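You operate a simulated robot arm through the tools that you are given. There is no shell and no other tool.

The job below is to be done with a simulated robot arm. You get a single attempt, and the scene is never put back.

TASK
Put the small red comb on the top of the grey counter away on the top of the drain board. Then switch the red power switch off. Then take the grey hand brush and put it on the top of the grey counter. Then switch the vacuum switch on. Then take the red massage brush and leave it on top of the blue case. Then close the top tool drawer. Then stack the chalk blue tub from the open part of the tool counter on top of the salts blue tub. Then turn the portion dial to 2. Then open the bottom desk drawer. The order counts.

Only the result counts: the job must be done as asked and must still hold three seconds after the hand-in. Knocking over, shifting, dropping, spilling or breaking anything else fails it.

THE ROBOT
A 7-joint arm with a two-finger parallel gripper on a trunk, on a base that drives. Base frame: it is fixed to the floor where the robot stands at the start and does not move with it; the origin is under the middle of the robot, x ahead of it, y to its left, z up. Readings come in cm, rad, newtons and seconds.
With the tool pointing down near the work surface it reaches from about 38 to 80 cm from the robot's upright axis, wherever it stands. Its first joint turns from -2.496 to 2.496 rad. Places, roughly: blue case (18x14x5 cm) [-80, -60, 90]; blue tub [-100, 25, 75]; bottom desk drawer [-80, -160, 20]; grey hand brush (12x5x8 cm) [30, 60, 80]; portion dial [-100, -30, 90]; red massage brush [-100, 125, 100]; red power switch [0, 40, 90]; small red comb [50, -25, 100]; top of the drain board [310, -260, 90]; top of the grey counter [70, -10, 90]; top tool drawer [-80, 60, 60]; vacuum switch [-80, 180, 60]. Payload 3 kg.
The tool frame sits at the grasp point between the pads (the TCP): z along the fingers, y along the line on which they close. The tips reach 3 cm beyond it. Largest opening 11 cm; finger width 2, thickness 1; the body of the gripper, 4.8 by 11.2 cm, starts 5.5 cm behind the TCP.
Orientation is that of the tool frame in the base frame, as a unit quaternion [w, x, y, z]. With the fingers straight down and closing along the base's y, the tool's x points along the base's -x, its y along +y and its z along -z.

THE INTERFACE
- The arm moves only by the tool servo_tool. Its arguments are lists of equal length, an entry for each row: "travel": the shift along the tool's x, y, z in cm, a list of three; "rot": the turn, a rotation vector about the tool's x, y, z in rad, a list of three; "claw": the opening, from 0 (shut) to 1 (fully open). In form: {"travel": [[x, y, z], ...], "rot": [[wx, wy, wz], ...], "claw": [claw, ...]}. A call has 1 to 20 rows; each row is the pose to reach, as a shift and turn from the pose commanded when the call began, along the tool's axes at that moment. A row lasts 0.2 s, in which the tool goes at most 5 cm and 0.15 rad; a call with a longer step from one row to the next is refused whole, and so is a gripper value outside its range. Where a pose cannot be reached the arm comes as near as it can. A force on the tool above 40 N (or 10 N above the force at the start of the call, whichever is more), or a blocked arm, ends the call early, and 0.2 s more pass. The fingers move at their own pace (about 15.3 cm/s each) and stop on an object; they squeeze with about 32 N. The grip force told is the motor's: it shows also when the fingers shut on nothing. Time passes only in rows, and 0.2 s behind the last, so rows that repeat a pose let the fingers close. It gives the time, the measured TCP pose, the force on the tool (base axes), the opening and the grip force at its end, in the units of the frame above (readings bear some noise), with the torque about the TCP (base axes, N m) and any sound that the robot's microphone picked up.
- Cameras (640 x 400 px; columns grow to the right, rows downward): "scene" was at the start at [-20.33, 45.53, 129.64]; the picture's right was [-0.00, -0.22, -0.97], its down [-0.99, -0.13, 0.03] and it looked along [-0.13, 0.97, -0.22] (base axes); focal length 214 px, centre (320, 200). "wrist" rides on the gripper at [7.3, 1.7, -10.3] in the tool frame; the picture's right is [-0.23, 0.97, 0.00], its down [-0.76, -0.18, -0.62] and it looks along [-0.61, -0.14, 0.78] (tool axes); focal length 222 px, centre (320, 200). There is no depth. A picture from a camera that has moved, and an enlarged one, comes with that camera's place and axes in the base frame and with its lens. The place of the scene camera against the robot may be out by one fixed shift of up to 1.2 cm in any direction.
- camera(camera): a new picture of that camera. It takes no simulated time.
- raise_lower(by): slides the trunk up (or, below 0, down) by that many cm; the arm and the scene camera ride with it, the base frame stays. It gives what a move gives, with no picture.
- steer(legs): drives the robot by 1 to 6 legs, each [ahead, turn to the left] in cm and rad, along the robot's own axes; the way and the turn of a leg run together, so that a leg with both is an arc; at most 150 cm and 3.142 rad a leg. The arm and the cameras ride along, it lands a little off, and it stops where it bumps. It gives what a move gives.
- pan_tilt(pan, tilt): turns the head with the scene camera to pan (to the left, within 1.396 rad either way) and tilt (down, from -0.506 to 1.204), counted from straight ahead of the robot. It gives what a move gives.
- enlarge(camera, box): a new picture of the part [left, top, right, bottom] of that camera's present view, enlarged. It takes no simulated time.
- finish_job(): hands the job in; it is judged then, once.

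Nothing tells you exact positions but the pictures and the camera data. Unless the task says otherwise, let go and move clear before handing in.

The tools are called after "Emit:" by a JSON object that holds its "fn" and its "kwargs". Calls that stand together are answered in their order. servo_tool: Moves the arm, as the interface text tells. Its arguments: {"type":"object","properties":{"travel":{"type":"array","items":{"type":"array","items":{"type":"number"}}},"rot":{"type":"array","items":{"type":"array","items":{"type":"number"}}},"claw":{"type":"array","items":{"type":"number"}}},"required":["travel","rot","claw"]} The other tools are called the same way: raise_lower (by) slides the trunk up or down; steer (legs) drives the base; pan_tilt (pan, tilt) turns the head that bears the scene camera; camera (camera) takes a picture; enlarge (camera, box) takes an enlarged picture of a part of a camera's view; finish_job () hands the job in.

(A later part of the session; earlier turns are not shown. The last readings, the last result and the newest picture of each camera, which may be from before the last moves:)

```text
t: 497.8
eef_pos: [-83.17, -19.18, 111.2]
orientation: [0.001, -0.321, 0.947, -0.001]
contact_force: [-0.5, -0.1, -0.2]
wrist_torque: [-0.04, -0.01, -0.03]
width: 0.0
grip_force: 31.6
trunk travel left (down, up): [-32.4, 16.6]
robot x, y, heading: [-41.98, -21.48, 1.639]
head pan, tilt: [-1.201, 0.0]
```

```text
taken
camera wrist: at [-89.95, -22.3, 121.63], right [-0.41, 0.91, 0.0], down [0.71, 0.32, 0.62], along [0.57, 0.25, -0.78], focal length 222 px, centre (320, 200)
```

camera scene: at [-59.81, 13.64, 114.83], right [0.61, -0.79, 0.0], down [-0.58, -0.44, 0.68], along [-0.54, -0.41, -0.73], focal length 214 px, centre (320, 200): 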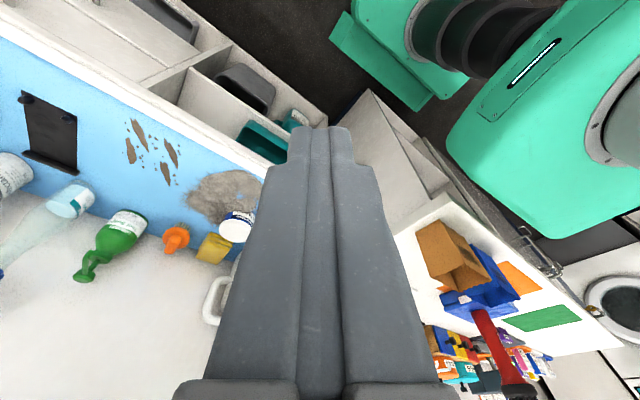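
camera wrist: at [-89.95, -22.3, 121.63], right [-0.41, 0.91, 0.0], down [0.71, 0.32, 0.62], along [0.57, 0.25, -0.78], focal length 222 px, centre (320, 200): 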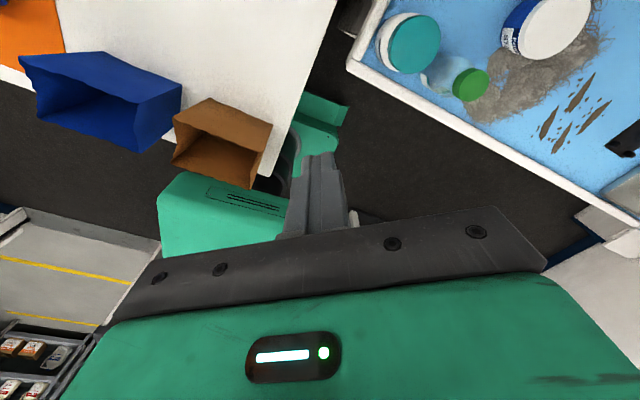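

I'll turn the wrist so the head camera can pan toward the dial.

Emit:
{"fn": "servo_tool", "kwargs": {"travel": [[0, 0, 0], [0, 0, 0], [0, 0, 0], [0, 0, 0], [0, 0, 0], [0, 0, 0], [0, 0, 0], [0, 0, 0], [0, 0, 0], [0, 0, 0]], "rot": [[0, 0, 0.144], [0, 0, 0.288], [0, 0, 0.432], [0, 0, 0.576], [0, 0, 0.72], [0, 0, 0.864], [0, 0, 1.008], [0, 0, 1.152], [0, 0, 1.296], [0, 0, 1.44]], "claw": [0, 0, 0, 0, 0, 0, 0, 0, 0, 0]}}

Emit:
{"fn": "pan_tilt", "kwargs": {"pan": -0.7, "tilt": 0.2}}

Emit:
{"fn": "camera", "kwargs": {"camera": "scene"}}

```text
t: 500.0
eef_pos: [-78.53, -13.04, 109.88]
orientation: [-0.002, 0.376, 0.927, -0.01]
contact_force: [0.2, -0.4, 0.1]
wrist_torque: [-0.01, -0.03, 0.01]
width: 0.0
grip_force: 32.2
out of reach, approached as far as the arm can: row 9, 10
trunk travel left (down, up): [-32.4, 16.6]
robot x, y, heading: [-42.34, -21.61, 1.635]
head pan, tilt: [-1.201, 0.0]
```

```text
t: 500.9
eef_pos: [-78.55, -13.03, 109.8]
orientation: [-0.003, 0.374, 0.927, -0.009]
contact_force: [-0.3, -1.0, -0.2]
wrist_torque: [0.02, 0.01, 0.0]
width: 0.0
grip_force: 31.8
trunk travel left (down, up): [-32.4, 16.6]
robot x, y, heading: [-41.72, -22.04, 1.634]
head pan, tilt: [-0.7, 0.201]
```

```text
taken
camera scene: at [-76.06, -23.32, 114.76], right [-0.52, -0.54, 0.66], down [-0.61, 0.77, 0.15], along [-0.59, -0.33, -0.74], focal length 214 px, centre (320, 200)
```

scene: 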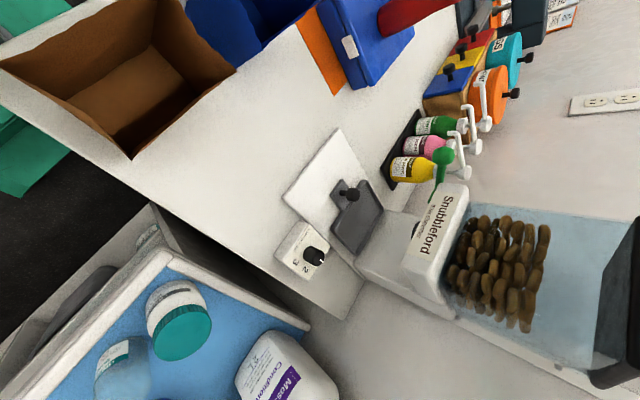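

Emit:
{"fn": "enlarge", "kwargs": {"camera": "scene", "box": [250, 110, 430, 310]}}

Emit:
{"fn": "enlarge", "kwargs": {"camera": "scene", "box": [260, 210, 350, 290]}}

```text
2.00 times, centred on (340, 210) of scene
camera zoom: at [-76.06, -23.32, 114.76], right [-0.52, -0.54, 0.66], down [-0.61, 0.77, 0.15], along [-0.59, -0.33, -0.74], focal length 429 px, centre (280, 180)
```

zoom: 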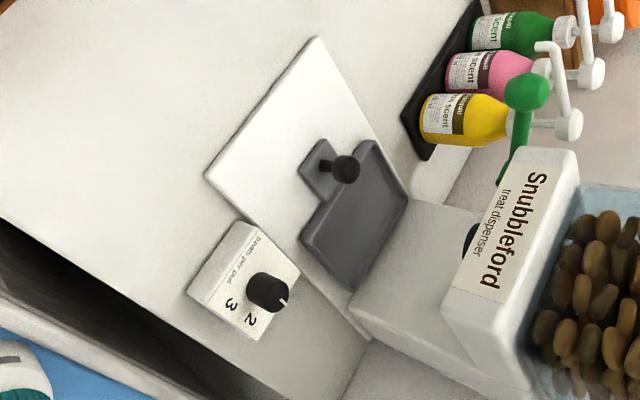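

```text
5.00 times, centred on (305, 250) of scene
camera zoom: at [-76.06, -23.32, 114.76], right [-0.52, -0.54, 0.66], down [-0.61, 0.77, 0.15], along [-0.59, -0.33, -0.74], focal length 1072 px, centre (395, -50)
```

zoom: 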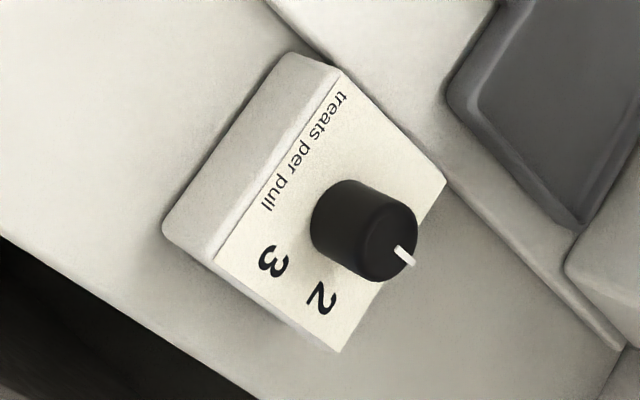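

The dial is on top of a small box ("treats per pull"), knob axis vertical at about [−101.6, −27.3]; the white pointer points to the back (1), and "2" lies 60° clockwise seen from above. I'll bring the tool down in front of the box first.

Emit:
{"fn": "pan_tilt", "kwargs": {"pan": -1.3, "tilt": 0.0}}

Emit:
{"fn": "servo_tool", "kwargs": {"travel": [[-0.8, -2.6, 0], [-1.5, -5.2, 0], [-2.3, -7.7, 0], [-3.1, -10.3, 0.5], [-3.8, -12.9, 1.0], [-4.58, -15.46, 1.8]], "rot": [[0, 0, -0.128], [0, 0, -0.257], [0, 0, -0.385], [0, 0, -0.513], [0, 0, -0.642], [0, 0, -0.77]], "claw": [0, 0, 0, 0, 0, 0]}}

Emit:
{"fn": "camera", "kwargs": {"camera": "wrist"}}

```text
t: 501.9
eef_pos: [-78.51, -13.06, 109.77]
orientation: [-0.002, 0.374, 0.927, -0.01]
contact_force: [0.0, -0.3, -0.1]
wrist_torque: [-0.04, 0.01, 0.0]
width: 0.0
grip_force: 31.8
trunk travel left (down, up): [-32.4, 16.6]
robot x, y, heading: [-41.96, -21.38, 1.641]
head pan, tilt: [-1.3, 0.0]
```

```text
t: 503.3
eef_pos: [-86.42, -27.37, 108.17]
orientation: [-0.001, 0.007, 1.0, -0.002]
contact_force: [0.5, -0.3, -0.9]
wrist_torque: [-0.04, 0.01, 0.01]
width: 0.01
grip_force: 32.2
trunk travel left (down, up): [-32.4, 16.6]
robot x, y, heading: [-42.26, -21.44, 1.635]
head pan, tilt: [-1.3, 0.0]
```

```text
taken
camera wrist: at [-93.47, -25.54, 118.5], right [0.24, 0.97, 0.0], down [0.76, -0.19, 0.62], along [0.6, -0.15, -0.78], focal length 222 px, centre (320, 200)
```

wrist: 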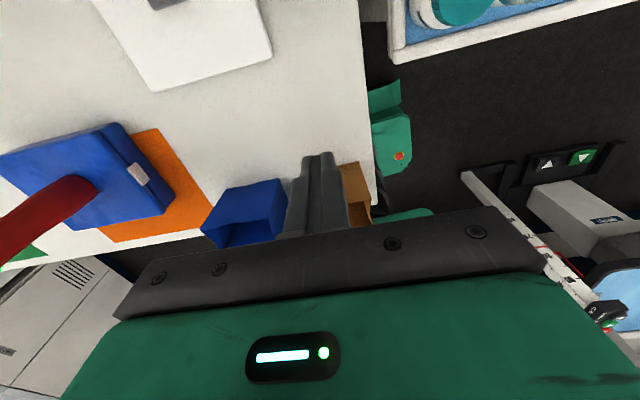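

Emit:
{"fn": "servo_tool", "kwargs": {"travel": [[0, 0, 4], [0, 0, 8], [0, 0, 11], [2.5, 0, 11], [5, 0, 11], [7.5, 0, 11]], "rot": [[0, 0, 0], [0, 0, 0], [0, 0, 0], [0, 0, 0], [0, 0, 0], [0, 0, 0]], "claw": [0.3, 0.64, 0.64, 0.64, 0.64, 0.64]}}

Emit:
{"fn": "camera", "kwargs": {"camera": "wrist"}}

```text
t: 504.7
eef_pos: [-93.88, -26.98, 97.17]
orientation: [0.0, 0.008, 1.0, 0.0]
contact_force: [-0.2, -0.6, -0.9]
wrist_torque: [0.03, 0.01, -0.01]
width: 7.01
grip_force: 0.0
trunk travel left (down, up): [-32.4, 16.6]
robot x, y, heading: [-41.99, -21.47, 1.64]
head pan, tilt: [-1.3, 0.0]
```

```text
taken
camera wrist: at [-101.03, -25.23, 107.52], right [0.24, 0.97, 0.0], down [0.76, -0.19, 0.62], along [0.6, -0.15, -0.78], focal length 222 px, centre (320, 200)
```

wrist: 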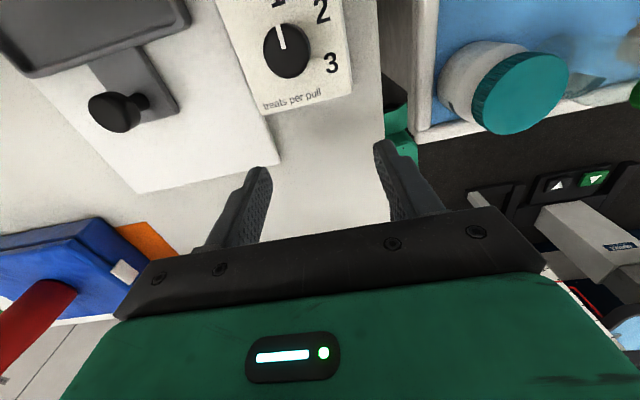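

The wrist camera shows the dial clearly: pointer at 1, "2" about 60° clockwise, knob centre ≈ [−100.3, −27.5], 3 cm wide. Moving in with the fingers straddling the knob.

Emit:
{"fn": "servo_tool", "kwargs": {"travel": [[0, -0.2, 1.8], [0, -0.4, 3.6], [2.2, -0.5, 3.7], [4.4, -0.6, 3.7], [6.4, -0.6, 3.7]], "rot": [[0, 0, 0], [0, 0, 0], [0, 0, 0], [0, 0, 0], [0, 0, 0]], "claw": [0.64, 0.64, 0.64, 0.64, 0.64]}}

Emit:
{"fn": "camera", "kwargs": {"camera": "wrist"}}

```text
t: 505.6
eef_pos: [-95.81, -27.46, 93.44]
orientation: [0.004, 0.01, 1.0, -0.001]
contact_force: [13.9, 1.4, 11.8]
wrist_torque: [0.52, -0.21, -0.52]
width: 7.13
grip_force: 0.9
out of reach, approached as far as the arm can: row 4
trunk travel left (down, up): [-32.4, 16.6]
robot x, y, heading: [-41.92, -21.94, 1.64]
head pan, tilt: [-1.3, 0.0]
stopped in row 4: the force on the tool passed its limit at 51 N (the readings are from after the stop); the commanded pose is now the measured one
```

```text
taken
camera wrist: at [-103.12, -25.71, 103.66], right [0.25, 0.97, 0.0], down [0.75, -0.19, 0.63], along [0.61, -0.15, -0.78], focal length 222 px, centre (320, 200)
```

wrist: 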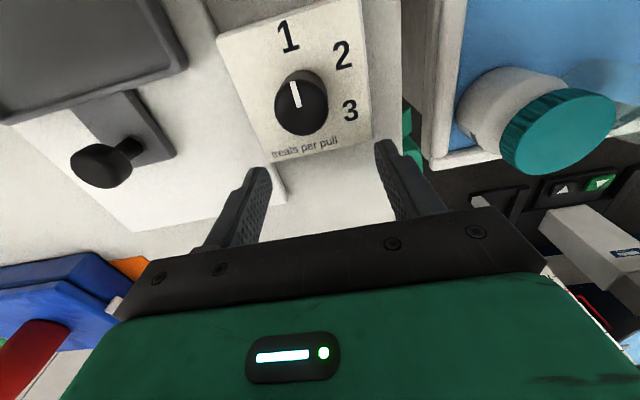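

The finger met the box's front edge, so the dial face is higher than I thought (z≈91). Raising 1.3 cm and going in over it.

Emit:
{"fn": "servo_tool", "kwargs": {"travel": [[-0.6, 0.1, -0.7], [-0.4, 0.2, -1.4], [1.6, 0.25, -1.4], [3.4, 0.25, -1.4], [4.7, 0.25, -1.4]], "rot": [[0, 0, 0], [0, 0, 0], [0, 0, 0], [0, 0, 0], [0, 0, 0]], "claw": [0.64, 0.64, 0.64, 0.64, 0.64]}}

Emit:
{"fn": "camera", "kwargs": {"camera": "wrist"}}

```text
t: 506.7
eef_pos: [-97.16, -26.38, 94.03]
orientation: [0.006, 0.008, 1.0, -0.002]
contact_force: [16.3, -2.8, 22.9]
wrist_torque: [-0.91, -0.24, 0.69]
width: 7.17
grip_force: 1.4
out of reach, approached as far as the arm can: row 3, 4, 5
trunk travel left (down, up): [-32.4, 16.6]
robot x, y, heading: [-42.04, -21.29, 1.634]
head pan, tilt: [-1.3, 0.0]
stopped in row 5: the force on the tool passed its limit at 61 N (the readings are from after the stop); the commanded pose is now the measured one
```

```text
taken
camera wrist: at [-104.51, -24.59, 104.22], right [0.24, 0.97, 0.0], down [0.75, -0.19, 0.63], along [0.61, -0.16, -0.77], focal length 222 px, centre (320, 200)
```

wrist: 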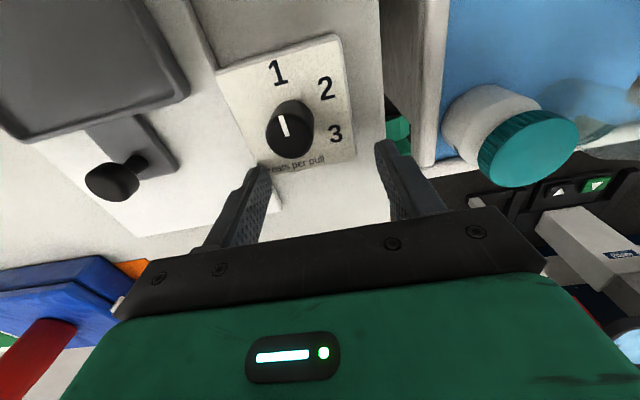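

The arm is at an awkward limit from this side. I'll back out and reposition so the robot faces the dial straight on.

Emit:
{"fn": "servo_tool", "kwargs": {"travel": [[-2, 0, -0.3], [-5, 0, -2], [-8.5, 0, -5], [-11, 0, -9], [-13, 0, -13], [-13.5, 0.5, -16.5]], "rot": [[0, 0, 0], [0, 0, 0], [0, 0, 0], [0, 0, 0], [0, 0, 0], [0, 0, 0]], "claw": [0.64, 0.64, 0.64, 0.3, 0, 0]}}

Emit:
{"fn": "camera", "kwargs": {"camera": "wrist"}}

```text
t: 508.1
eef_pos: [-84.03, -25.88, 110.61]
orientation: [0.006, 0.01, 1.0, -0.003]
contact_force: [0.0, 0.0, 0.4]
wrist_torque: [0.0, -0.03, 0.01]
width: 0.0
grip_force: 32.3
trunk travel left (down, up): [-32.4, 16.6]
robot x, y, heading: [-42.39, -21.47, 1.643]
head pan, tilt: [-1.3, 0.0]
```

```text
taken
camera wrist: at [-91.3, -24.05, 120.85], right [0.25, 0.97, 0.0], down [0.75, -0.19, 0.63], along [0.61, -0.16, -0.77], focal length 222 px, centre (320, 200)
```

wrist: 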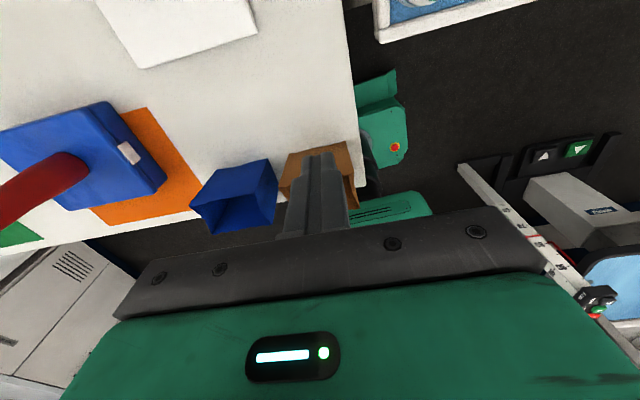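

Emit:
{"fn": "servo_tool", "kwargs": {"travel": [[-0.2, 4.4, 0], [-0.7, 8.7, 0], [-1.8, 12.9, 0], [-3.2, 16.9, 0], [-4.9, 20.8, 0], [-7.1, 24.4, 0], [-9.3, 27.9, 0], [-12, 31.2, 0], [-14.9, 34.1, 0], [-18.2, 36.8, 0], [-21.7, 39, 0], [-25.4, 40.9, 0], [-29.3, 42.4, 0], [-33.4, 43.5, 0]], "rot": [[0, 0, 0.105], [0, 0, 0.21], [0, 0, 0.315], [0, 0, 0.42], [0, 0, 0.525], [0, 0, 0.63], [0, 0, 0.735], [0, 0, 0.84], [0, 0, 0.945], [0, 0, 1.05], [0, 0, 1.155], [0, 0, 1.26], [0, 0, 1.365], [0, 0, 1.47]], "claw": [0, 0, 0, 0, 0, 0, 0, 0, 0, 0, 0, 0, 0, 0]}}

Emit:
{"fn": "steer", "kwargs": {"legs": [[0, -0.4]]}}

Emit:
{"fn": "steer", "kwargs": {"legs": [[20, 0]]}}

Emit:
{"fn": "steer", "kwargs": {"legs": [[0, 0.75]]}}

Emit:
{"fn": "steer", "kwargs": {"legs": [[0, 0.75]]}}

Emit:
{"fn": "steer", "kwargs": {"legs": [[0, 0.72]]}}

```text
t: 511.1
eef_pos: [-49.75, 16.98, 110.76]
orientation: [0.006, 0.677, 0.736, 0.002]
contact_force: [-0.6, -0.5, 0.2]
wrist_torque: [-0.01, -0.04, -0.01]
width: 0.0
grip_force: 31.8
trunk travel left (down, up): [-32.4, 16.6]
robot x, y, heading: [-42.06, -21.35, 1.64]
head pan, tilt: [-1.3, 0.0]
```

```text
t: 512.7
eef_pos: [-36.64, 16.9, 110.71]
orientation: [0.006, 0.789, 0.614, 0.0]
contact_force: [0.6, 1.2, -0.8]
wrist_torque: [-0.05, 0.01, -0.03]
width: 0.0
grip_force: 31.9
trunk travel left (down, up): [-32.4, 16.6]
robot x, y, heading: [-41.65, -21.82, 1.358]
head pan, tilt: [-1.3, 0.0]
stopped in leg 1: the robot was blocked; the commanded pose is now the measured one
```

```text
t: 514.3
eef_pos: [-32.33, 36.44, 110.78]
orientation: [0.006, 0.79, 0.613, 0.001]
contact_force: [0.0, -0.7, -0.3]
wrist_torque: [0.02, 0.04, 0.01]
width: 0.0
grip_force: 32.3
trunk travel left (down, up): [-32.4, 16.6]
robot x, y, heading: [-37.79, -2.41, 1.357]
head pan, tilt: [-1.3, 0.0]
```

```text
t: 516.7
eef_pos: [-60.2, 29.36, 110.87]
orientation: [0.006, 0.509, 0.861, 0.003]
contact_force: [-0.5, 0.1, 0.3]
wrist_torque: [0.04, 0.0, -0.02]
width: 0.0
grip_force: 32.3
trunk travel left (down, up): [-32.4, 16.6]
robot x, y, heading: [-35.97, -1.28, 2.112]
head pan, tilt: [-1.3, 0.0]
```

```text
t: 519.1
eef_pos: [-75.07, 4.63, 110.99]
orientation: [0.003, 0.159, 0.987, 0.005]
contact_force: [0.4, -0.9, -0.2]
wrist_torque: [0.01, 0.05, 0.02]
width: 0.0
grip_force: 32.3
trunk travel left (down, up): [-32.4, 16.6]
robot x, y, heading: [-35.59, 0.79, 2.862]
head pan, tilt: [-1.3, 0.0]
```

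```text
t: 521.5
eef_pos: [-67.43, -22.52, 110.92]
orientation: [0.002, -0.203, 0.979, 0.005]
contact_force: [-0.4, -0.1, -0.1]
wrist_torque: [0.03, 0.0, -0.03]
width: 0.0
grip_force: 32.6
trunk travel left (down, up): [-32.4, 16.6]
robot x, y, heading: [-36.4, 2.89, -2.687]
head pan, tilt: [-1.3, 0.0]
```

Now facing the dial. Driving 9 cm closer.

Emit:
{"fn": "steer", "kwargs": {"legs": [[9, 0]]}}

Emit:
{"fn": "camera", "kwargs": {"camera": "wrist"}}

```text
t: 522.6
eef_pos: [-75.52, -26.49, 111.12]
orientation: [0.002, -0.203, 0.979, 0.005]
contact_force: [-0.7, 0.1, -0.8]
wrist_torque: [0.0, 0.0, -0.01]
width: 0.0
grip_force: 31.9
trunk travel left (down, up): [-32.4, 16.6]
robot x, y, heading: [-43.97, -1.22, -2.688]
head pan, tilt: [-1.3, 0.0]
```

```text
taken
camera wrist: at [-82.86, -28.02, 121.34], right [-0.18, 0.98, 0.01], down [0.77, 0.13, 0.63], along [0.61, 0.12, -0.78], focal length 222 px, centre (320, 200)
```

wrist: 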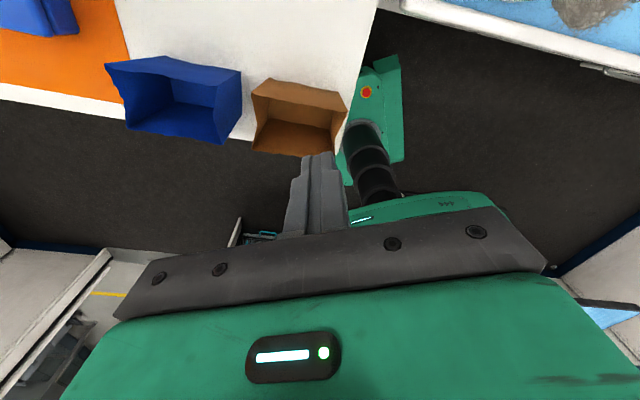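

Emit:
{"fn": "servo_tool", "kwargs": {"travel": [[2.4, 2.4, 0.7], [4.75, 4.8, 1.5], [7.1, 7.2, 2.2], [9.5, 9.55, 3.0]], "rot": [[0, 0, -0.094], [0, 0, -0.188], [0, 0, -0.283], [0, 0, -0.377]], "claw": [0, 0.3, 0.64, 0.64]}}

Emit:
{"fn": "servo_tool", "kwargs": {"travel": [[0, 0, 4.4], [0, 0, 8.8], [0, 0, 13.0]], "rot": [[0, 0, 0], [0, 0, 0], [0, 0, 0]], "claw": [0.64, 0.64, 0.64]}}

Emit:
{"fn": "camera", "kwargs": {"camera": "wrist"}}

```text
t: 523.6
eef_pos: [-87.98, -21.62, 108.06]
orientation: [0.004, -0.384, 0.923, 0.005]
contact_force: [0.8, -0.4, -0.3]
wrist_torque: [0.04, 0.03, -0.02]
width: 7.04
grip_force: 0.1
trunk travel left (down, up): [-32.4, 16.6]
robot x, y, heading: [-44.17, -1.72, -2.69]
head pan, tilt: [-1.3, 0.0]
```

```text
t: 524.4
eef_pos: [-88.19, -21.28, 95.24]
orientation: [0.003, -0.383, 0.924, 0.004]
contact_force: [0.0, 0.3, 1.0]
wrist_torque: [0.0, 0.04, 0.0]
width: 7.01
grip_force: 0.1
trunk travel left (down, up): [-32.4, 16.6]
robot x, y, heading: [-44.56, -1.3, -2.694]
head pan, tilt: [-1.3, 0.0]
```

```text
taken
camera wrist: at [-94.42, -25.43, 105.48], right [-0.53, 0.85, 0.01], down [0.66, 0.41, 0.63], along [0.53, 0.34, -0.78], focal length 222 px, centre (320, 200)
```

wrist: 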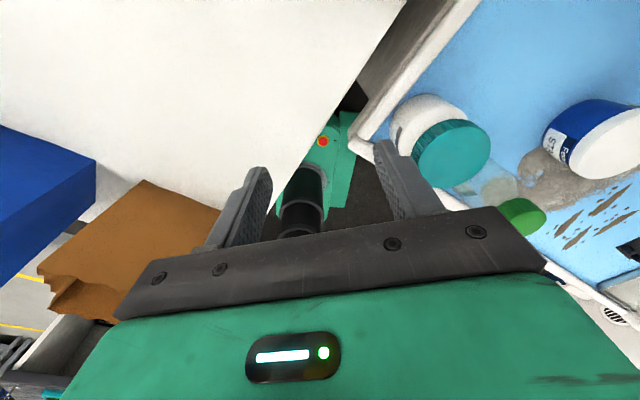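

Emit:
{"fn": "servo_tool", "kwargs": {"travel": [[3.0, 1.1, 0.1], [6.0, 2.3, 0.2], [9.05, 3.4, 0.3]], "rot": [[0, 0, 0], [0, 0, 0], [0, 0, 0]], "claw": [0.64, 0.64, 0.64]}}

Emit:
{"fn": "camera", "kwargs": {"camera": "wrist"}}

```text
t: 525.2
eef_pos: [-97.09, -25.32, 94.67]
orientation: [0.003, -0.382, 0.924, 0.005]
contact_force: [0.2, 0.0, -0.3]
wrist_torque: [0.0, 0.04, -0.01]
width: 7.03
grip_force: 0.1
trunk travel left (down, up): [-32.4, 16.6]
robot x, y, heading: [-44.7, -1.22, -2.687]
head pan, tilt: [-1.3, 0.0]
```

```text
taken
camera wrist: at [-103.44, -29.48, 104.96], right [-0.53, 0.85, 0.01], down [0.66, 0.41, 0.63], along [0.53, 0.34, -0.78], focal length 222 px, centre (320, 200)
```

wrist: 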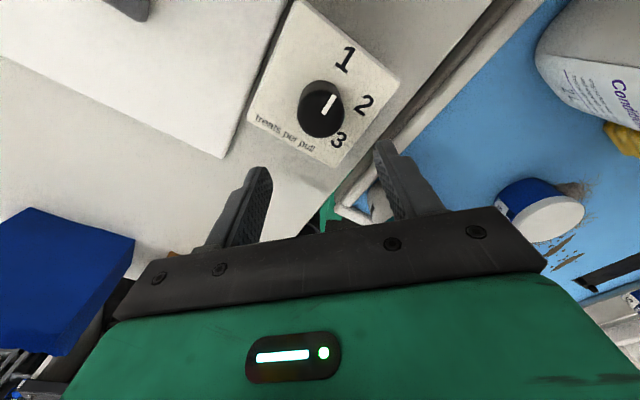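

The knob is nicely ahead between the fingers. Moving the last 4 cm so it sits between the pads.

Emit:
{"fn": "servo_tool", "kwargs": {"travel": [[1.3, 0.6, 0], [2.6, 0.92, 0], [3.9, 0.92, 0]], "rot": [[0, 0, 0], [0, 0, 0], [0, 0, 0]], "claw": [0.64, 0.64, 0.64]}}

Emit:
{"fn": "camera", "kwargs": {"camera": "wrist"}}

```text
t: 525.8
eef_pos: [-98.68, -25.59, 94.6]
orientation: [0.009, -0.379, 0.925, 0.004]
contact_force: [2.0, 19.3, 2.0]
wrist_torque: [-2.31, 0.43, -1.46]
width: 7.02
grip_force: 0.0
trunk travel left (down, up): [-32.4, 16.6]
robot x, y, heading: [-44.39, -1.35, -2.691]
head pan, tilt: [-1.3, 0.0]
stopped in row 2: the force on the tool passed its limit at 54 N (the readings are from after the stop); the commanded pose is now the measured one
```

```text
taken
camera wrist: at [-105.13, -29.59, 104.76], right [-0.52, 0.85, 0.01], down [0.66, 0.4, 0.64], along [0.54, 0.34, -0.77], focal length 222 px, centre (320, 200)
```

wrist: 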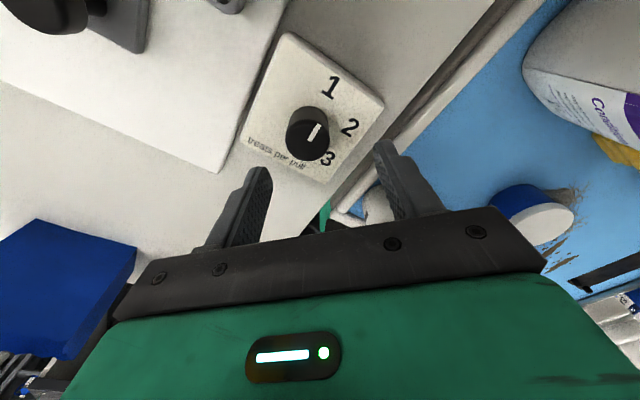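

The wrist camera's housing touched the dispenser. I'll back off, turn the wrist 35° so it stays clear, and approach again.

Emit:
{"fn": "servo_tool", "kwargs": {"travel": [[-2.0, 0.2, -0.2], [-4.5, 0.2, -0.5], [-7.0, 0.2, -0.5], [-7.0, 0.2, -0.5], [-7.0, 0.2, -0.5], [-7.0, 0.2, -0.5], [-7.0, 0.2, -0.5], [-7.0, 0.2, -0.5]], "rot": [[0, 0, 0], [0, 0, 0], [0, 0, 0.12], [0, 0, 0.24], [0, 0, 0.36], [0, 0, 0.48], [0, 0, 0.6], [0, 0, 0.61]], "claw": [0.64, 0.64, 0.64, 0.64, 0.64, 0.64, 0.64, 0.64]}}

Emit:
{"fn": "camera", "kwargs": {"camera": "wrist"}}

```text
t: 527.6
eef_pos: [-94.01, -20.69, 95.26]
orientation: [0.005, -0.084, 0.996, 0.009]
contact_force: [0.1, -0.7, 0.8]
wrist_torque: [-0.01, 0.01, -0.01]
width: 7.04
grip_force: 0.0
trunk travel left (down, up): [-32.4, 16.6]
robot x, y, heading: [-44.18, -1.48, -2.687]
head pan, tilt: [-1.3, 0.0]
```

```text
taken
camera wrist: at [-101.4, -20.52, 105.47], right [0.06, 1.0, 0.02], down [0.77, -0.06, 0.63], along [0.63, -0.02, -0.78], focal length 222 px, centre (320, 200)
```

wrist: 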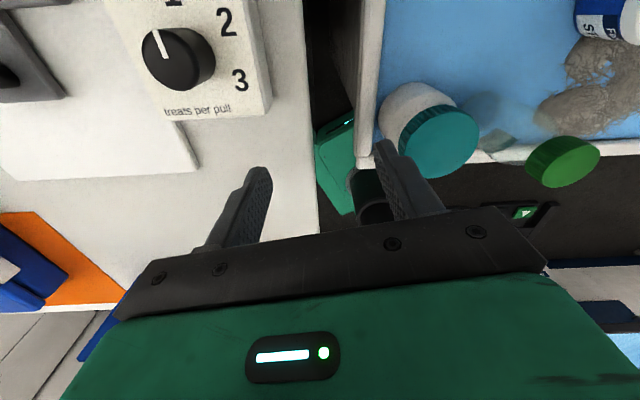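

Emit:
{"fn": "servo_tool", "kwargs": {"travel": [[0, -2.7, 0.2], [0, -5.2, 0.5], [2.5, -5.2, 0.6], [5.0, -5.2, 0.6], [7.3, -5.2, 0.6]], "rot": [[0, 0, 0], [0, 0, 0], [0, 0, 0], [0, 0, 0], [0, 0, 0]], "claw": [0.64, 0.64, 0.64, 0.64, 0.64]}}

Emit:
{"fn": "camera", "kwargs": {"camera": "wrist"}}

```text
t: 528.8
eef_pos: [-96.57, -23.98, 94.14]
orientation: [0.004, -0.087, 0.996, 0.005]
contact_force: [-0.2, -0.3, 0.8]
wrist_torque: [0.06, 0.0, 0.01]
width: 7.07
grip_force: 0.1
out of reach, approached as far as the arm can: row 3, 4, 5
trunk travel left (down, up): [-32.4, 16.6]
robot x, y, heading: [-44.31, -1.32, -2.688]
head pan, tilt: [-1.3, 0.0]
```

```text
taken
camera wrist: at [-104.03, -23.75, 104.35], right [0.05, 1.0, 0.01], down [0.78, -0.05, 0.63], along [0.63, -0.03, -0.78], focal length 222 px, centre (320, 200)
```

wrist: 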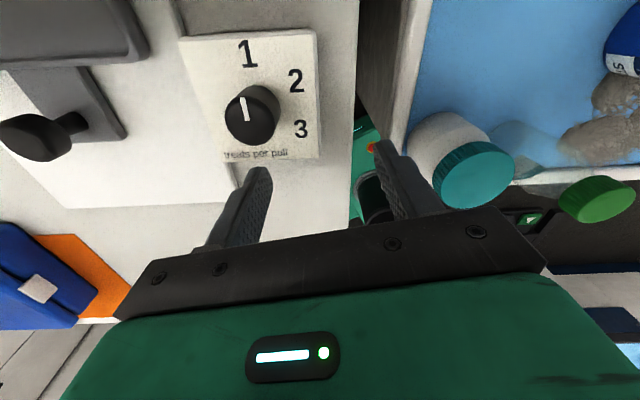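

With this wrist branch, yaw below about x_t−arm≈−10° isn't reachable, and near 225° the camera housing hits the dispenser. I'll use a yaw of 310°→250° instead, rotating the wrist in free space in front of the box first.

Emit:
{"fn": "servo_tool", "kwargs": {"travel": [[-2, 1.0, -1], [-4.5, 2.0, -2.5], [-4.5, 2.0, -3.2], [-4.5, 2.0, -3.2], [-4.5, 2.0, -3.2], [-4.5, 2.0, -3.2], [-4.5, 2.0, -3.2], [-4.5, 2.0, -3.2], [-4.5, 2.0, -3.2], [-4.5, 2.0, -3.2], [-4.5, 2.0, -3.2], [-4.5, 2.0, -3.2], [-4.5, 2.0, -3.2], [-4.5, 2.0, -3.2], [-4.5, 2.0, -3.2], [-4.5, 2.0, -3.2]], "rot": [[0, 0, 0], [0, 0, -0.15], [0, 0, -0.3], [0, 0, -0.45], [0, 0, -0.6], [0, 0, -0.75], [0, 0, -0.9], [0, 0, -1.05], [0, 0, -1.2], [0, 0, -1.35], [0, 0, -1.5], [0, 0, -1.65], [0, 0, -1.8], [0, 0, -1.95], [0, 0, -2.05], [0, 0, -2.1]], "claw": [0.64, 0.64, 0.64, 0.64, 0.64, 0.64, 0.64, 0.64, 0.64, 0.64, 0.64, 0.64, 0.64, 0.64, 0.64, 0.64]}}

Emit:
{"fn": "camera", "kwargs": {"camera": "wrist"}}

```text
t: 532.2
eef_pos: [-92.38, -21.26, 97.56]
orientation: [-0.01, 0.907, -0.421, 0.001]
contact_force: [-0.5, 0.9, -0.2]
wrist_torque: [0.01, 0.02, -0.01]
width: 7.05
grip_force: 0.1
trunk travel left (down, up): [-32.4, 16.6]
robot x, y, heading: [-43.92, -1.61, -2.687]
head pan, tilt: [-1.3, 0.0]
```

```text
taken
camera wrist: at [-89.08, -28.11, 107.76], right [-0.89, -0.45, -0.02], down [-0.36, 0.69, 0.63], along [-0.28, 0.57, -0.78], focal length 222 px, centre (320, 200)
```

wrist: 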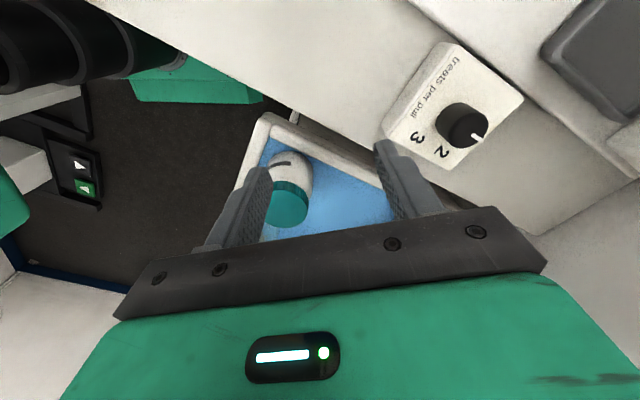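

Emit:
{"fn": "servo_tool", "kwargs": {"travel": [[-0.2, 2.5, -0.2], [-0.4, 5.0, -0.3], [-0.5, 7.5, -0.3], [-0.58, 9.98, -0.3]], "rot": [[0, 0, 0], [0, 0, 0], [0, 0, 0], [0, 0, 0]], "claw": [0.64, 0.64, 0.64, 0.64]}}

Emit:
{"fn": "camera", "kwargs": {"camera": "wrist"}}

```text
t: 533.3
eef_pos: [-99.85, -26.88, 97.58]
orientation: [-0.014, 0.907, -0.421, 0.003]
contact_force: [28.2, 19.2, 6.9]
wrist_torque: [-2.13, 2.82, 0.7]
width: 7.03
grip_force: 0.1
trunk travel left (down, up): [-32.4, 16.6]
robot x, y, heading: [-44.57, -1.02, -2.691]
head pan, tilt: [-1.3, 0.0]
stopped in row 4: the force on the tool passed its limit at 52 N (the readings are from after the stop); the commanded pose is now the measured one
```

```text
taken
camera wrist: at [-96.57, -33.77, 107.96], right [-0.89, -0.45, -0.03], down [-0.37, 0.68, 0.63], along [-0.27, 0.57, -0.77], focal length 222 px, centre (320, 200)
```

wrist: 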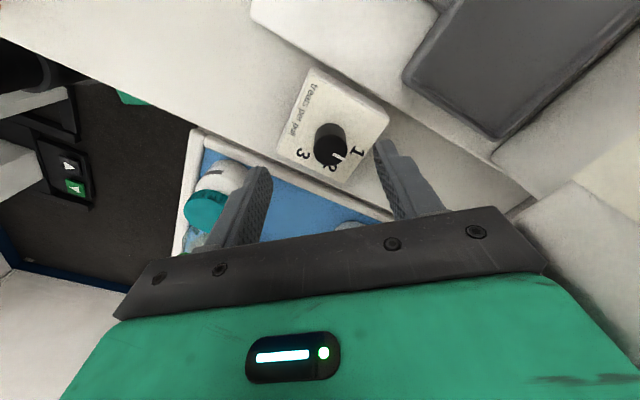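

The gripper body's end meets the dispenser hopper at this yaw. A yaw window of about 250–285° is clear of everything, so I'll turn the knob in two 30° strokes. Backing off slightly and rotating to 280°.

Emit:
{"fn": "servo_tool", "kwargs": {"travel": [[0, -1.5, 0], [0, -2.0, 0], [0, -2.0, 0], [0, -2.0, 0], [0, -2.0, 0]], "rot": [[0, 0, 0.05], [0, 0, 0.18], [0, 0, 0.31], [0, 0, 0.43], [0, 0, 0.53]], "claw": [0.64, 0.64, 0.64, 0.64, 0.64]}}

Emit:
{"fn": "camera", "kwargs": {"camera": "wrist"}}

```text
t: 534.5
eef_pos: [-98.71, -25.92, 97.67]
orientation: [-0.015, 0.764, -0.646, -0.001]
contact_force: [-0.2, -0.3, 0.0]
wrist_torque: [0.0, -0.02, -0.01]
width: 7.04
grip_force: 0.1
trunk travel left (down, up): [-32.4, 16.6]
robot x, y, heading: [-44.32, -1.46, -2.69]
head pan, tilt: [-1.3, 0.0]
```

```text
taken
camera wrist: at [-99.2, -33.51, 107.75], right [-1.0, 0.06, -0.02], down [0.04, 0.77, 0.64], along [0.05, 0.64, -0.77], focal length 222 px, centre (320, 200)
```

wrist: 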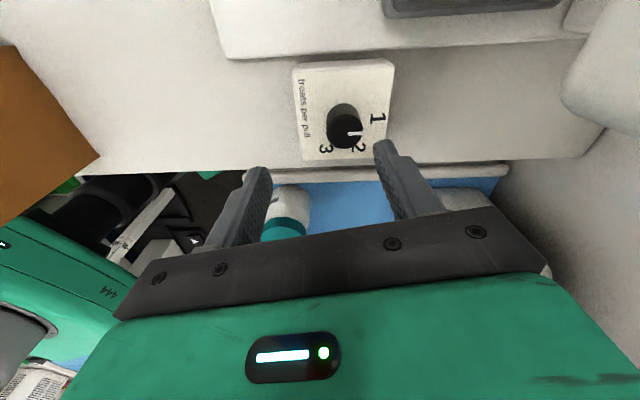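

Emit:
{"fn": "servo_tool", "kwargs": {"travel": [[0.6, 1.0, 0], [1.2, 1.93, 0], [1.2, 1.93, 1.5], [1.2, 1.93, 3.0]], "rot": [[0, 0, 0], [0, 0, 0], [0, 0, 0], [0, 0, 0]], "claw": [0.64, 0.64, 0.64, 0.64]}}

Emit:
{"fn": "camera", "kwargs": {"camera": "wrist"}}

```text
t: 535.5
eef_pos: [-100.08, -27.25, 94.57]
orientation: [-0.016, 0.764, -0.645, 0.0]
contact_force: [-0.3, -0.6, 0.0]
wrist_torque: [-0.02, 0.02, 0.0]
width: 7.02
grip_force: 0.1
trunk travel left (down, up): [-32.4, 16.6]
robot x, y, heading: [-44.3, -1.07, -2.686]
head pan, tilt: [-1.3, 0.0]
```

```text
taken
camera wrist: at [-100.76, -34.98, 104.64], right [-1.0, 0.06, -0.02], down [0.03, 0.77, 0.64], along [0.05, 0.64, -0.77], focal length 222 px, centre (320, 200)
```

wrist: 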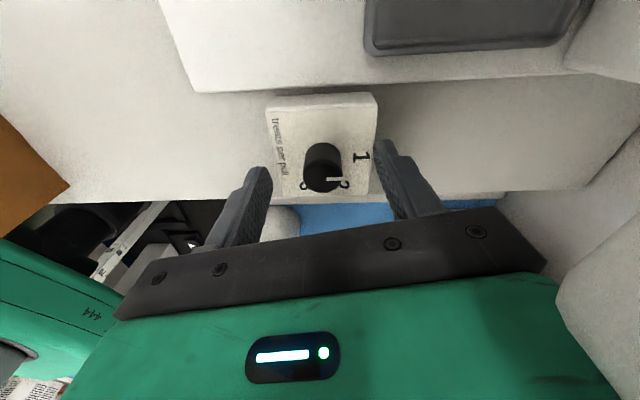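

The knob sits between the fingers. Closing on it.

Emit:
{"fn": "servo_tool", "kwargs": {"travel": [[0, 0.2, 0.2], [0, 0.2, 0.3], [0, 0.2, 0.3], [0, 0.2, 0.3], [0, 0.2, 0.3]], "rot": [[0, 0, 0], [0, 0, 0], [0, 0, 0], [0, 0, 0], [0, 0, 0]], "claw": [0.5, 0.35, 0.2, 0, 0]}}

Emit:
{"fn": "camera", "kwargs": {"camera": "wrist"}}

```text
t: 536.7
eef_pos: [-100.22, -27.28, 94.2]
orientation: [-0.015, 0.765, -0.644, 0.0]
contact_force: [7.1, -0.6, -1.7]
wrist_torque: [0.26, 0.29, -0.02]
width: 2.43
grip_force: 45.4
trunk travel left (down, up): [-32.4, 16.6]
robot x, y, heading: [-44.23, -1.02, -2.691]
head pan, tilt: [-1.3, 0.0]
```

```text
taken
camera wrist: at [-100.95, -35.01, 104.37], right [-1.0, 0.06, -0.02], down [0.03, 0.77, 0.64], along [0.05, 0.64, -0.77], focal length 222 px, centre (320, 200)
```

wrist: 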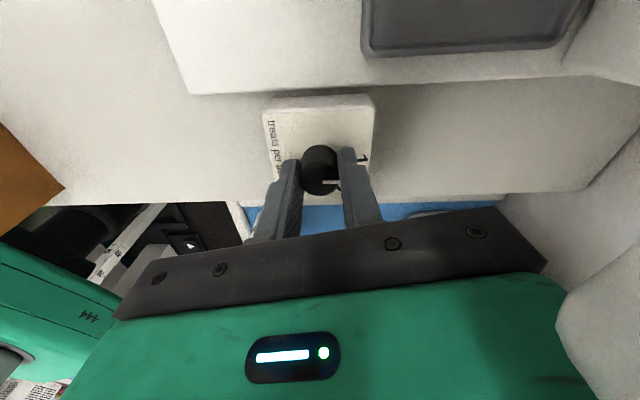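

Grip is a bit off-centre (2.4 cm chord of a 3 cm knob). Re-opening, shifting 0.9 cm toward the knob's centre, and closing again.

Emit:
{"fn": "servo_tool", "kwargs": {"travel": [[0, 0, 0], [0, 0, 0], [0.9, 0, 0], [0.9, 0, 0], [0.9, 0, 0], [0.9, 0, 0], [0.9, 0, 0]], "rot": [[0, 0, 0], [0, 0, 0], [0, 0, 0], [0, 0, 0], [0, 0, 0], [0, 0, 0], [0, 0, 0]], "claw": [0.4, 0.55, 0.55, 0.4, 0.3, 0.2, 0]}}

Emit:
{"fn": "camera", "kwargs": {"camera": "wrist"}}

```text
t: 538.3
eef_pos: [-100.16, -28.15, 94.2]
orientation: [-0.016, 0.765, -0.644, -0.001]
contact_force: [6.0, -0.1, -0.9]
wrist_torque: [-0.36, 0.07, -0.12]
width: 2.43
grip_force: 45.1
trunk travel left (down, up): [-32.4, 16.6]
robot x, y, heading: [-44.56, -1.66, -2.69]
head pan, tilt: [-1.3, 0.0]
```

```text
taken
camera wrist: at [-100.8, -35.88, 104.32], right [-1.0, 0.06, -0.02], down [0.03, 0.77, 0.64], along [0.05, 0.64, -0.77], focal length 222 px, centre (320, 200)
```

wrist: 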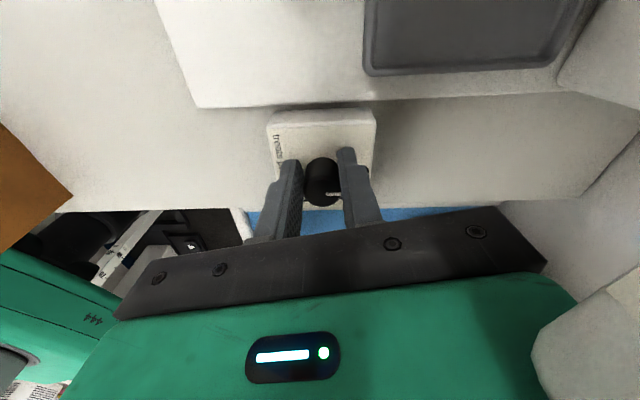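

The knob is 2.4 cm wide, so the first position was better centred on its axis. Shifting back and gripping there, then turning the first 30°.

Emit:
{"fn": "servo_tool", "kwargs": {"travel": [[0, 0, 0], [0, 0, 0], [-0.8, -0.25, 0], [-0.8, -0.25, 0], [-0.8, -0.25, 0], [-0.8, -0.25, 0], [-0.8, -0.25, 0]], "rot": [[0, 0, 0], [0, 0, 0], [0, 0, 0], [0, 0, 0], [0, 0, 0], [0, 0, 0], [0, 0, 0]], "claw": [0.35, 0.45, 0.45, 0.35, 0.28, 0.2, 0]}}

Emit:
{"fn": "servo_tool", "kwargs": {"travel": [[0, 0, 0], [0, 0, 0], [0, 0, 0], [0, 0, 0], [0, 0, 0], [0, 0, 0]], "rot": [[0, 0, 0.09], [0, 0, 0.18], [0, 0, 0.27], [0, 0, 0.36], [0, 0, 0.45], [0, 0, 0.53]], "claw": [0, 0, 0, 0, 0, 0]}}

Emit:
{"fn": "camera", "kwargs": {"camera": "wrist"}}

```text
t: 539.9
eef_pos: [-100.32, -27.35, 94.06]
orientation: [-0.014, 0.765, -0.644, 0.0]
contact_force: [-15.8, -1.6, 1.8]
wrist_torque: [-0.14, 0.9, -0.04]
width: 2.45
grip_force: 45.1
trunk travel left (down, up): [-32.4, 16.6]
robot x, y, heading: [-44.47, -1.31, -2.694]
head pan, tilt: [-1.3, 0.0]
```

```text
t: 540.6
eef_pos: [-99.87, -27.42, 94.26]
orientation: [-0.016, 0.711, -0.703, -0.008]
contact_force: [21.1, 13.3, -13.9]
wrist_torque: [-0.9, 15.1, 10.16]
width: 3.5
grip_force: 45.1
trunk travel left (down, up): [-32.4, 16.6]
robot x, y, heading: [-44.42, -1.18, -2.699]
head pan, tilt: [-1.3, 0.0]
stopped in row 3: the force on the tool passed its limit at 51 N (the readings are from after the stop); the commanded pose is now the measured one
```

```text
taken
camera wrist: at [-101.47, -35.08, 104.33], right [-0.98, 0.22, 0.0], down [0.16, 0.74, 0.65], along [0.14, 0.63, -0.76], focal length 222 px, centre (320, 200)
```

wrist: 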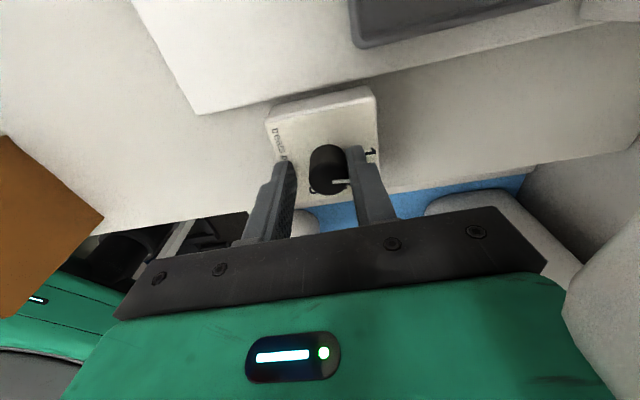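

The camera housing limits this too. Better idea: lean the hand back toward the robot (tilt about the closing axis keeps the pads parallel to the knob), which pulls everything away from the dispenser. First release, back off and rotate the wrist.

Emit:
{"fn": "servo_tool", "kwargs": {"travel": [[0, 0, 0], [0, 0, 0], [0, 0, -1.6], [0, 0, -3.4], [-1.8, -3.0, -3.4], [-3.5, -6.0, -3.4], [-5.3, -8.95, -3.4], [-5.3, -8.95, -3.4], [-5.3, -8.95, -3.4], [-5.3, -8.95, -3.4], [-5.3, -8.95, -3.4], [-5.3, -8.95, -3.4], [-5.3, -8.95, -3.4], [-5.3, -8.95, -3.4], [-5.3, -8.95, -3.4], [-5.3, -8.95, -3.4], [-5.3, -8.95, -3.4], [-5.3, -8.95, -3.4], [-5.3, -8.95, -3.4], [-5.3, -8.95, -3.4]], "rot": [[0, 0, 0], [0, 0, 0], [0, 0, 0], [0, 0, 0], [0, 0, 0], [0, 0, 0], [0, 0, 0], [0, 0, -0.147], [0, 0, -0.294], [0, 0, -0.441], [0, 0, -0.588], [0, 0, -0.735], [0, 0, -0.882], [0, 0, -1.029], [0, 0, -1.176], [0, 0, -1.323], [0, 0, -1.47], [0, 0, -1.617], [0, 0, -1.764], [0, 0, -1.91]], "claw": [0.45, 0.6, 0.6, 0.6, 0.6, 0.6, 0.6, 0.6, 0.6, 0.6, 0.6, 0.6, 0.6, 0.6, 0.6, 0.6, 0.6, 0.6, 0.6, 0.6]}}

Emit:
{"fn": "camera", "kwargs": {"camera": "wrist"}}

```text
t: 541.3
eef_pos: [-99.45, -27.43, 94.5]
orientation: [0.025, -0.707, 0.707, 0.003]
contact_force: [8.4, -1.5, 0.4]
wrist_torque: [0.19, 1.03, 0.89]
width: 6.62
grip_force: 0.0
trunk travel left (down, up): [-32.4, 16.6]
robot x, y, heading: [-44.0, -1.28, -2.685]
head pan, tilt: [-1.3, 0.0]
stopped in row 3: the force on the tool passed its limit at 51 N (the readings are from after the stop); the commanded pose is now the measured one
```

```text
taken
camera wrist: at [-101.38, -35.09, 104.39], right [-0.97, 0.23, -0.02], down [0.16, 0.74, 0.66], along [0.17, 0.64, -0.75], focal length 222 px, centre (320, 200)
```

wrist: 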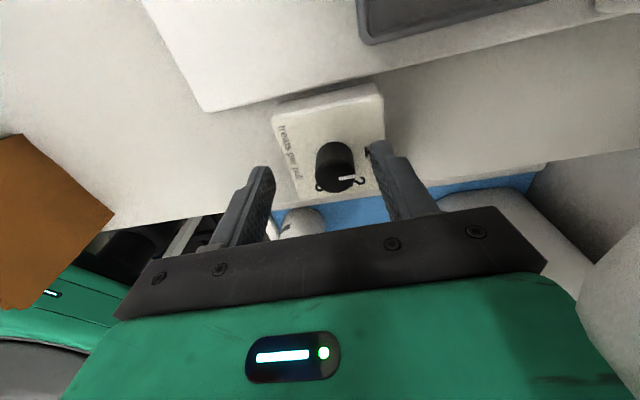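

Emit:
{"fn": "servo_tool", "kwargs": {"travel": [[0, -0.8, -0.3], [0, -1.2, -1.2], [0, -1.2, -2.8], [-0.5, -1.2, -4.0]], "rot": [[0, 0, -0.03], [0, 0, -0.06], [0, 0, -0.1], [0, 0, -0.15]], "claw": [0.6, 0.6, 0.6, 0.6]}}

Emit:
{"fn": "camera", "kwargs": {"camera": "wrist"}}

```text
t: 542.3
eef_pos: [-98.46, -27.03, 98.44]
orientation: [-0.024, 0.758, -0.652, 0.0]
contact_force: [-0.4, -0.2, 0.5]
wrist_torque: [-0.01, -0.01, -0.01]
width: 6.6
grip_force: 0.0
trunk travel left (down, up): [-32.4, 16.6]
robot x, y, heading: [-44.14, -0.98, -2.689]
head pan, tilt: [-1.3, 0.0]
```

```text
taken
camera wrist: at [-99.37, -34.82, 108.39], right [-1.0, 0.08, -0.03], down [0.04, 0.76, 0.65], along [0.07, 0.65, -0.76], focal length 222 px, centre (320, 200)
```

wrist: 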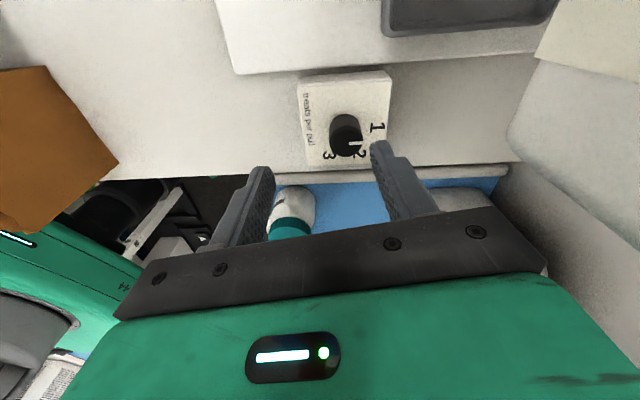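

Emit:
{"fn": "enlarge", "kwargs": {"camera": "wrist", "box": [270, 50, 430, 180]}}

```text
3.08 times, centred on (350, 115) of wrist
camera zoom: at [-99.37, -34.82, 108.39], right [-1.0, 0.08, -0.03], down [0.04, 0.76, 0.65], along [0.07, 0.65, -0.76], focal length 684 px, centre (228, 462)
```

zoom: 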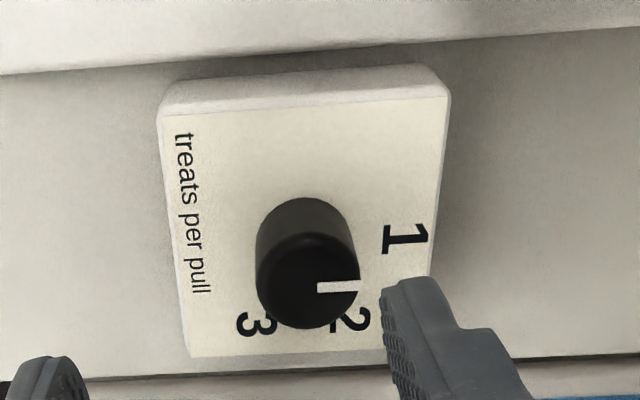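

The pointer is still at 1. Moving clear and rotating the wrist so the camera side faces the robot.

Emit:
{"fn": "servo_tool", "kwargs": {"travel": [[-2.0, -3.6, 0], [-3.98, -7.2, 0], [-3.98, -7.2, 0], [-3.98, -7.2, 0], [-3.98, -7.2, 0], [-3.98, -7.2, 0], [-3.98, -7.2, 0], [-3.98, -7.2, 0], [-3.98, -7.2, 0], [-3.98, -7.2, 0], [-3.98, -7.2, 0], [-3.98, -7.2, 0], [-3.98, -7.2, 0], [-3.98, -7.2, 0]], "rot": [[0, 0, 0], [0, 0, -0.05], [0, 0, -0.195], [0, 0, -0.34], [0, 0, -0.485], [0, 0, -0.63], [0, 0, -0.775], [0, 0, -0.92], [0, 0, -1.065], [0, 0, -1.21], [0, 0, -1.355], [0, 0, -1.5], [0, 0, -1.645], [0, 0, -1.77]], "claw": [0.6, 0.6, 0.6, 0.6, 0.6, 0.6, 0.6, 0.6, 0.6, 0.6, 0.6, 0.6, 0.6, 0.6]}}

Emit:
{"fn": "camera", "kwargs": {"camera": "wrist"}}

```text
t: 545.3
eef_pos: [-91.97, -22.02, 98.74]
orientation: [-0.015, 0.985, 0.173, 0.018]
contact_force: [0.5, 0.1, -0.5]
wrist_torque: [-0.01, 0.01, 0.02]
width: 6.59
grip_force: 0.1
trunk travel left (down, up): [-32.4, 16.6]
robot x, y, heading: [-44.25, -1.37, -2.69]
head pan, tilt: [-1.3, 0.0]
```

```text
taken
camera wrist: at [-84.82, -21.64, 109.36], right [0.12, -0.99, -0.03], down [-0.79, -0.12, 0.6], along [-0.59, -0.05, -0.8], focal length 222 px, centre (320, 200)
```

wrist: 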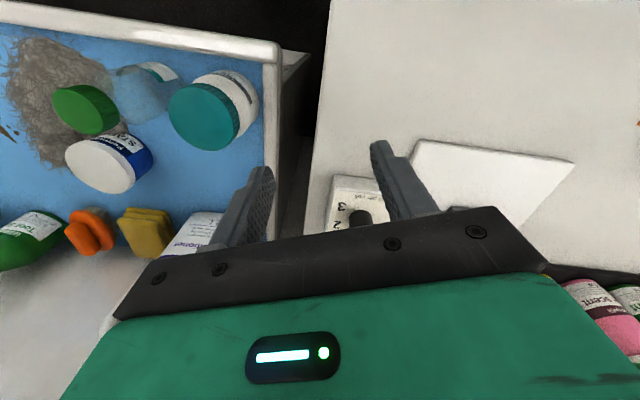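

This yaw is reachable. Now a small yaw to 30° and then leaning the hand back by 0.5 rad.

Emit:
{"fn": "servo_tool", "kwargs": {"travel": [[0, 0, 0], [0, 0, 0]], "rot": [[0, 0, -0.09], [0, 0, -0.176]], "claw": [0.6, 0.6]}}

Emit:
{"fn": "servo_tool", "kwargs": {"travel": [[0, 0, 0], [0, 0, 0], [0, 0, 0], [0, 0, 0]], "rot": [[0, -0.13, 0], [0, -0.26, 0], [0, -0.39, 0], [0, -0.52, 0]], "claw": [0.6, 0.6, 0.6, 0.6]}}

Emit:
{"fn": "camera", "kwargs": {"camera": "wrist"}}

```text
t: 545.9
eef_pos: [-91.95, -22.1, 98.77]
orientation: [-0.014, 0.965, 0.26, 0.019]
contact_force: [0.3, -0.6, -0.8]
wrist_torque: [-0.01, -0.01, -0.04]
width: 6.62
grip_force: 0.0
trunk travel left (down, up): [-32.4, 16.6]
robot x, y, heading: [-44.52, -1.52, -2.69]
head pan, tilt: [-1.3, 0.0]
```

```text
t: 546.9
eef_pos: [-91.86, -22.05, 98.81]
orientation: [0.053, 0.938, 0.254, -0.23]
contact_force: [0.5, 0.4, -0.8]
wrist_torque: [0.02, -0.02, 0.01]
width: 6.6
grip_force: 0.0
trunk travel left (down, up): [-32.4, 16.6]
robot x, y, heading: [-44.17, -1.48, -2.688]
head pan, tilt: [-1.3, 0.0]
```

```text
taken
camera wrist: at [-81.31, -18.02, 104.68], right [0.31, -0.95, 0.09], down [-0.42, -0.06, 0.91], along [-0.85, -0.32, -0.41], focal length 222 px, centre (320, 200)
```

wrist: 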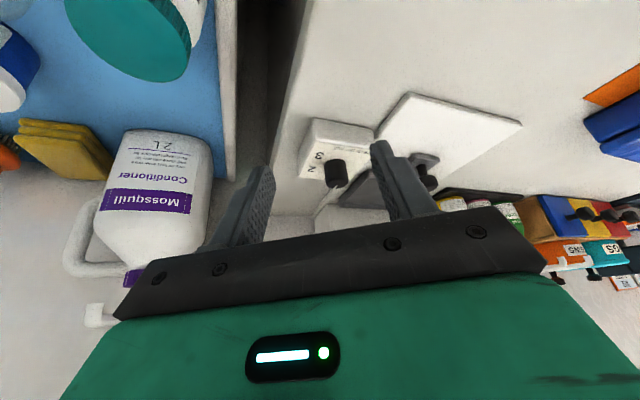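

The hand now leans back toward the robot with the dial between the fingers. Moving in over the knob.

Emit:
{"fn": "servo_tool", "kwargs": {"travel": [[-1.4, 0.15, 2.7], [-2.77, 0.28, 5.36], [-4.4, 0.42, 6.7], [-6.06, 0.56, 7.95]], "rot": [[0, 0, 0], [0, 0, 0], [0, 0, 0], [0, 0, 0]], "claw": [0.6, 0.6, 0.6, 0.6]}}

Emit:
{"fn": "camera", "kwargs": {"camera": "wrist"}}

```text
t: 547.9
eef_pos: [-99.67, -27.1, 94.63]
orientation: [0.053, 0.938, 0.253, -0.23]
contact_force: [-0.3, 0.6, 0.7]
wrist_torque: [0.04, -0.03, 0.0]
width: 6.6
grip_force: 0.1
trunk travel left (down, up): [-32.4, 16.6]
robot x, y, heading: [-44.11, -1.25, -2.69]
head pan, tilt: [-1.3, 0.0]
```

```text
taken
camera wrist: at [-89.06, -23.07, 100.53], right [0.31, -0.95, 0.09], down [-0.42, -0.05, 0.91], along [-0.85, -0.32, -0.41], focal length 222 px, centre (320, 200)
```

wrist: 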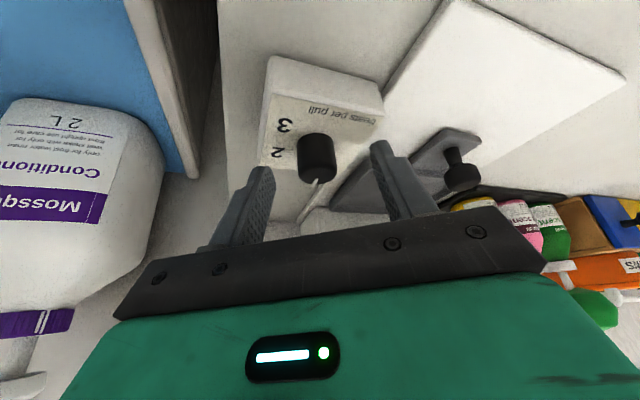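

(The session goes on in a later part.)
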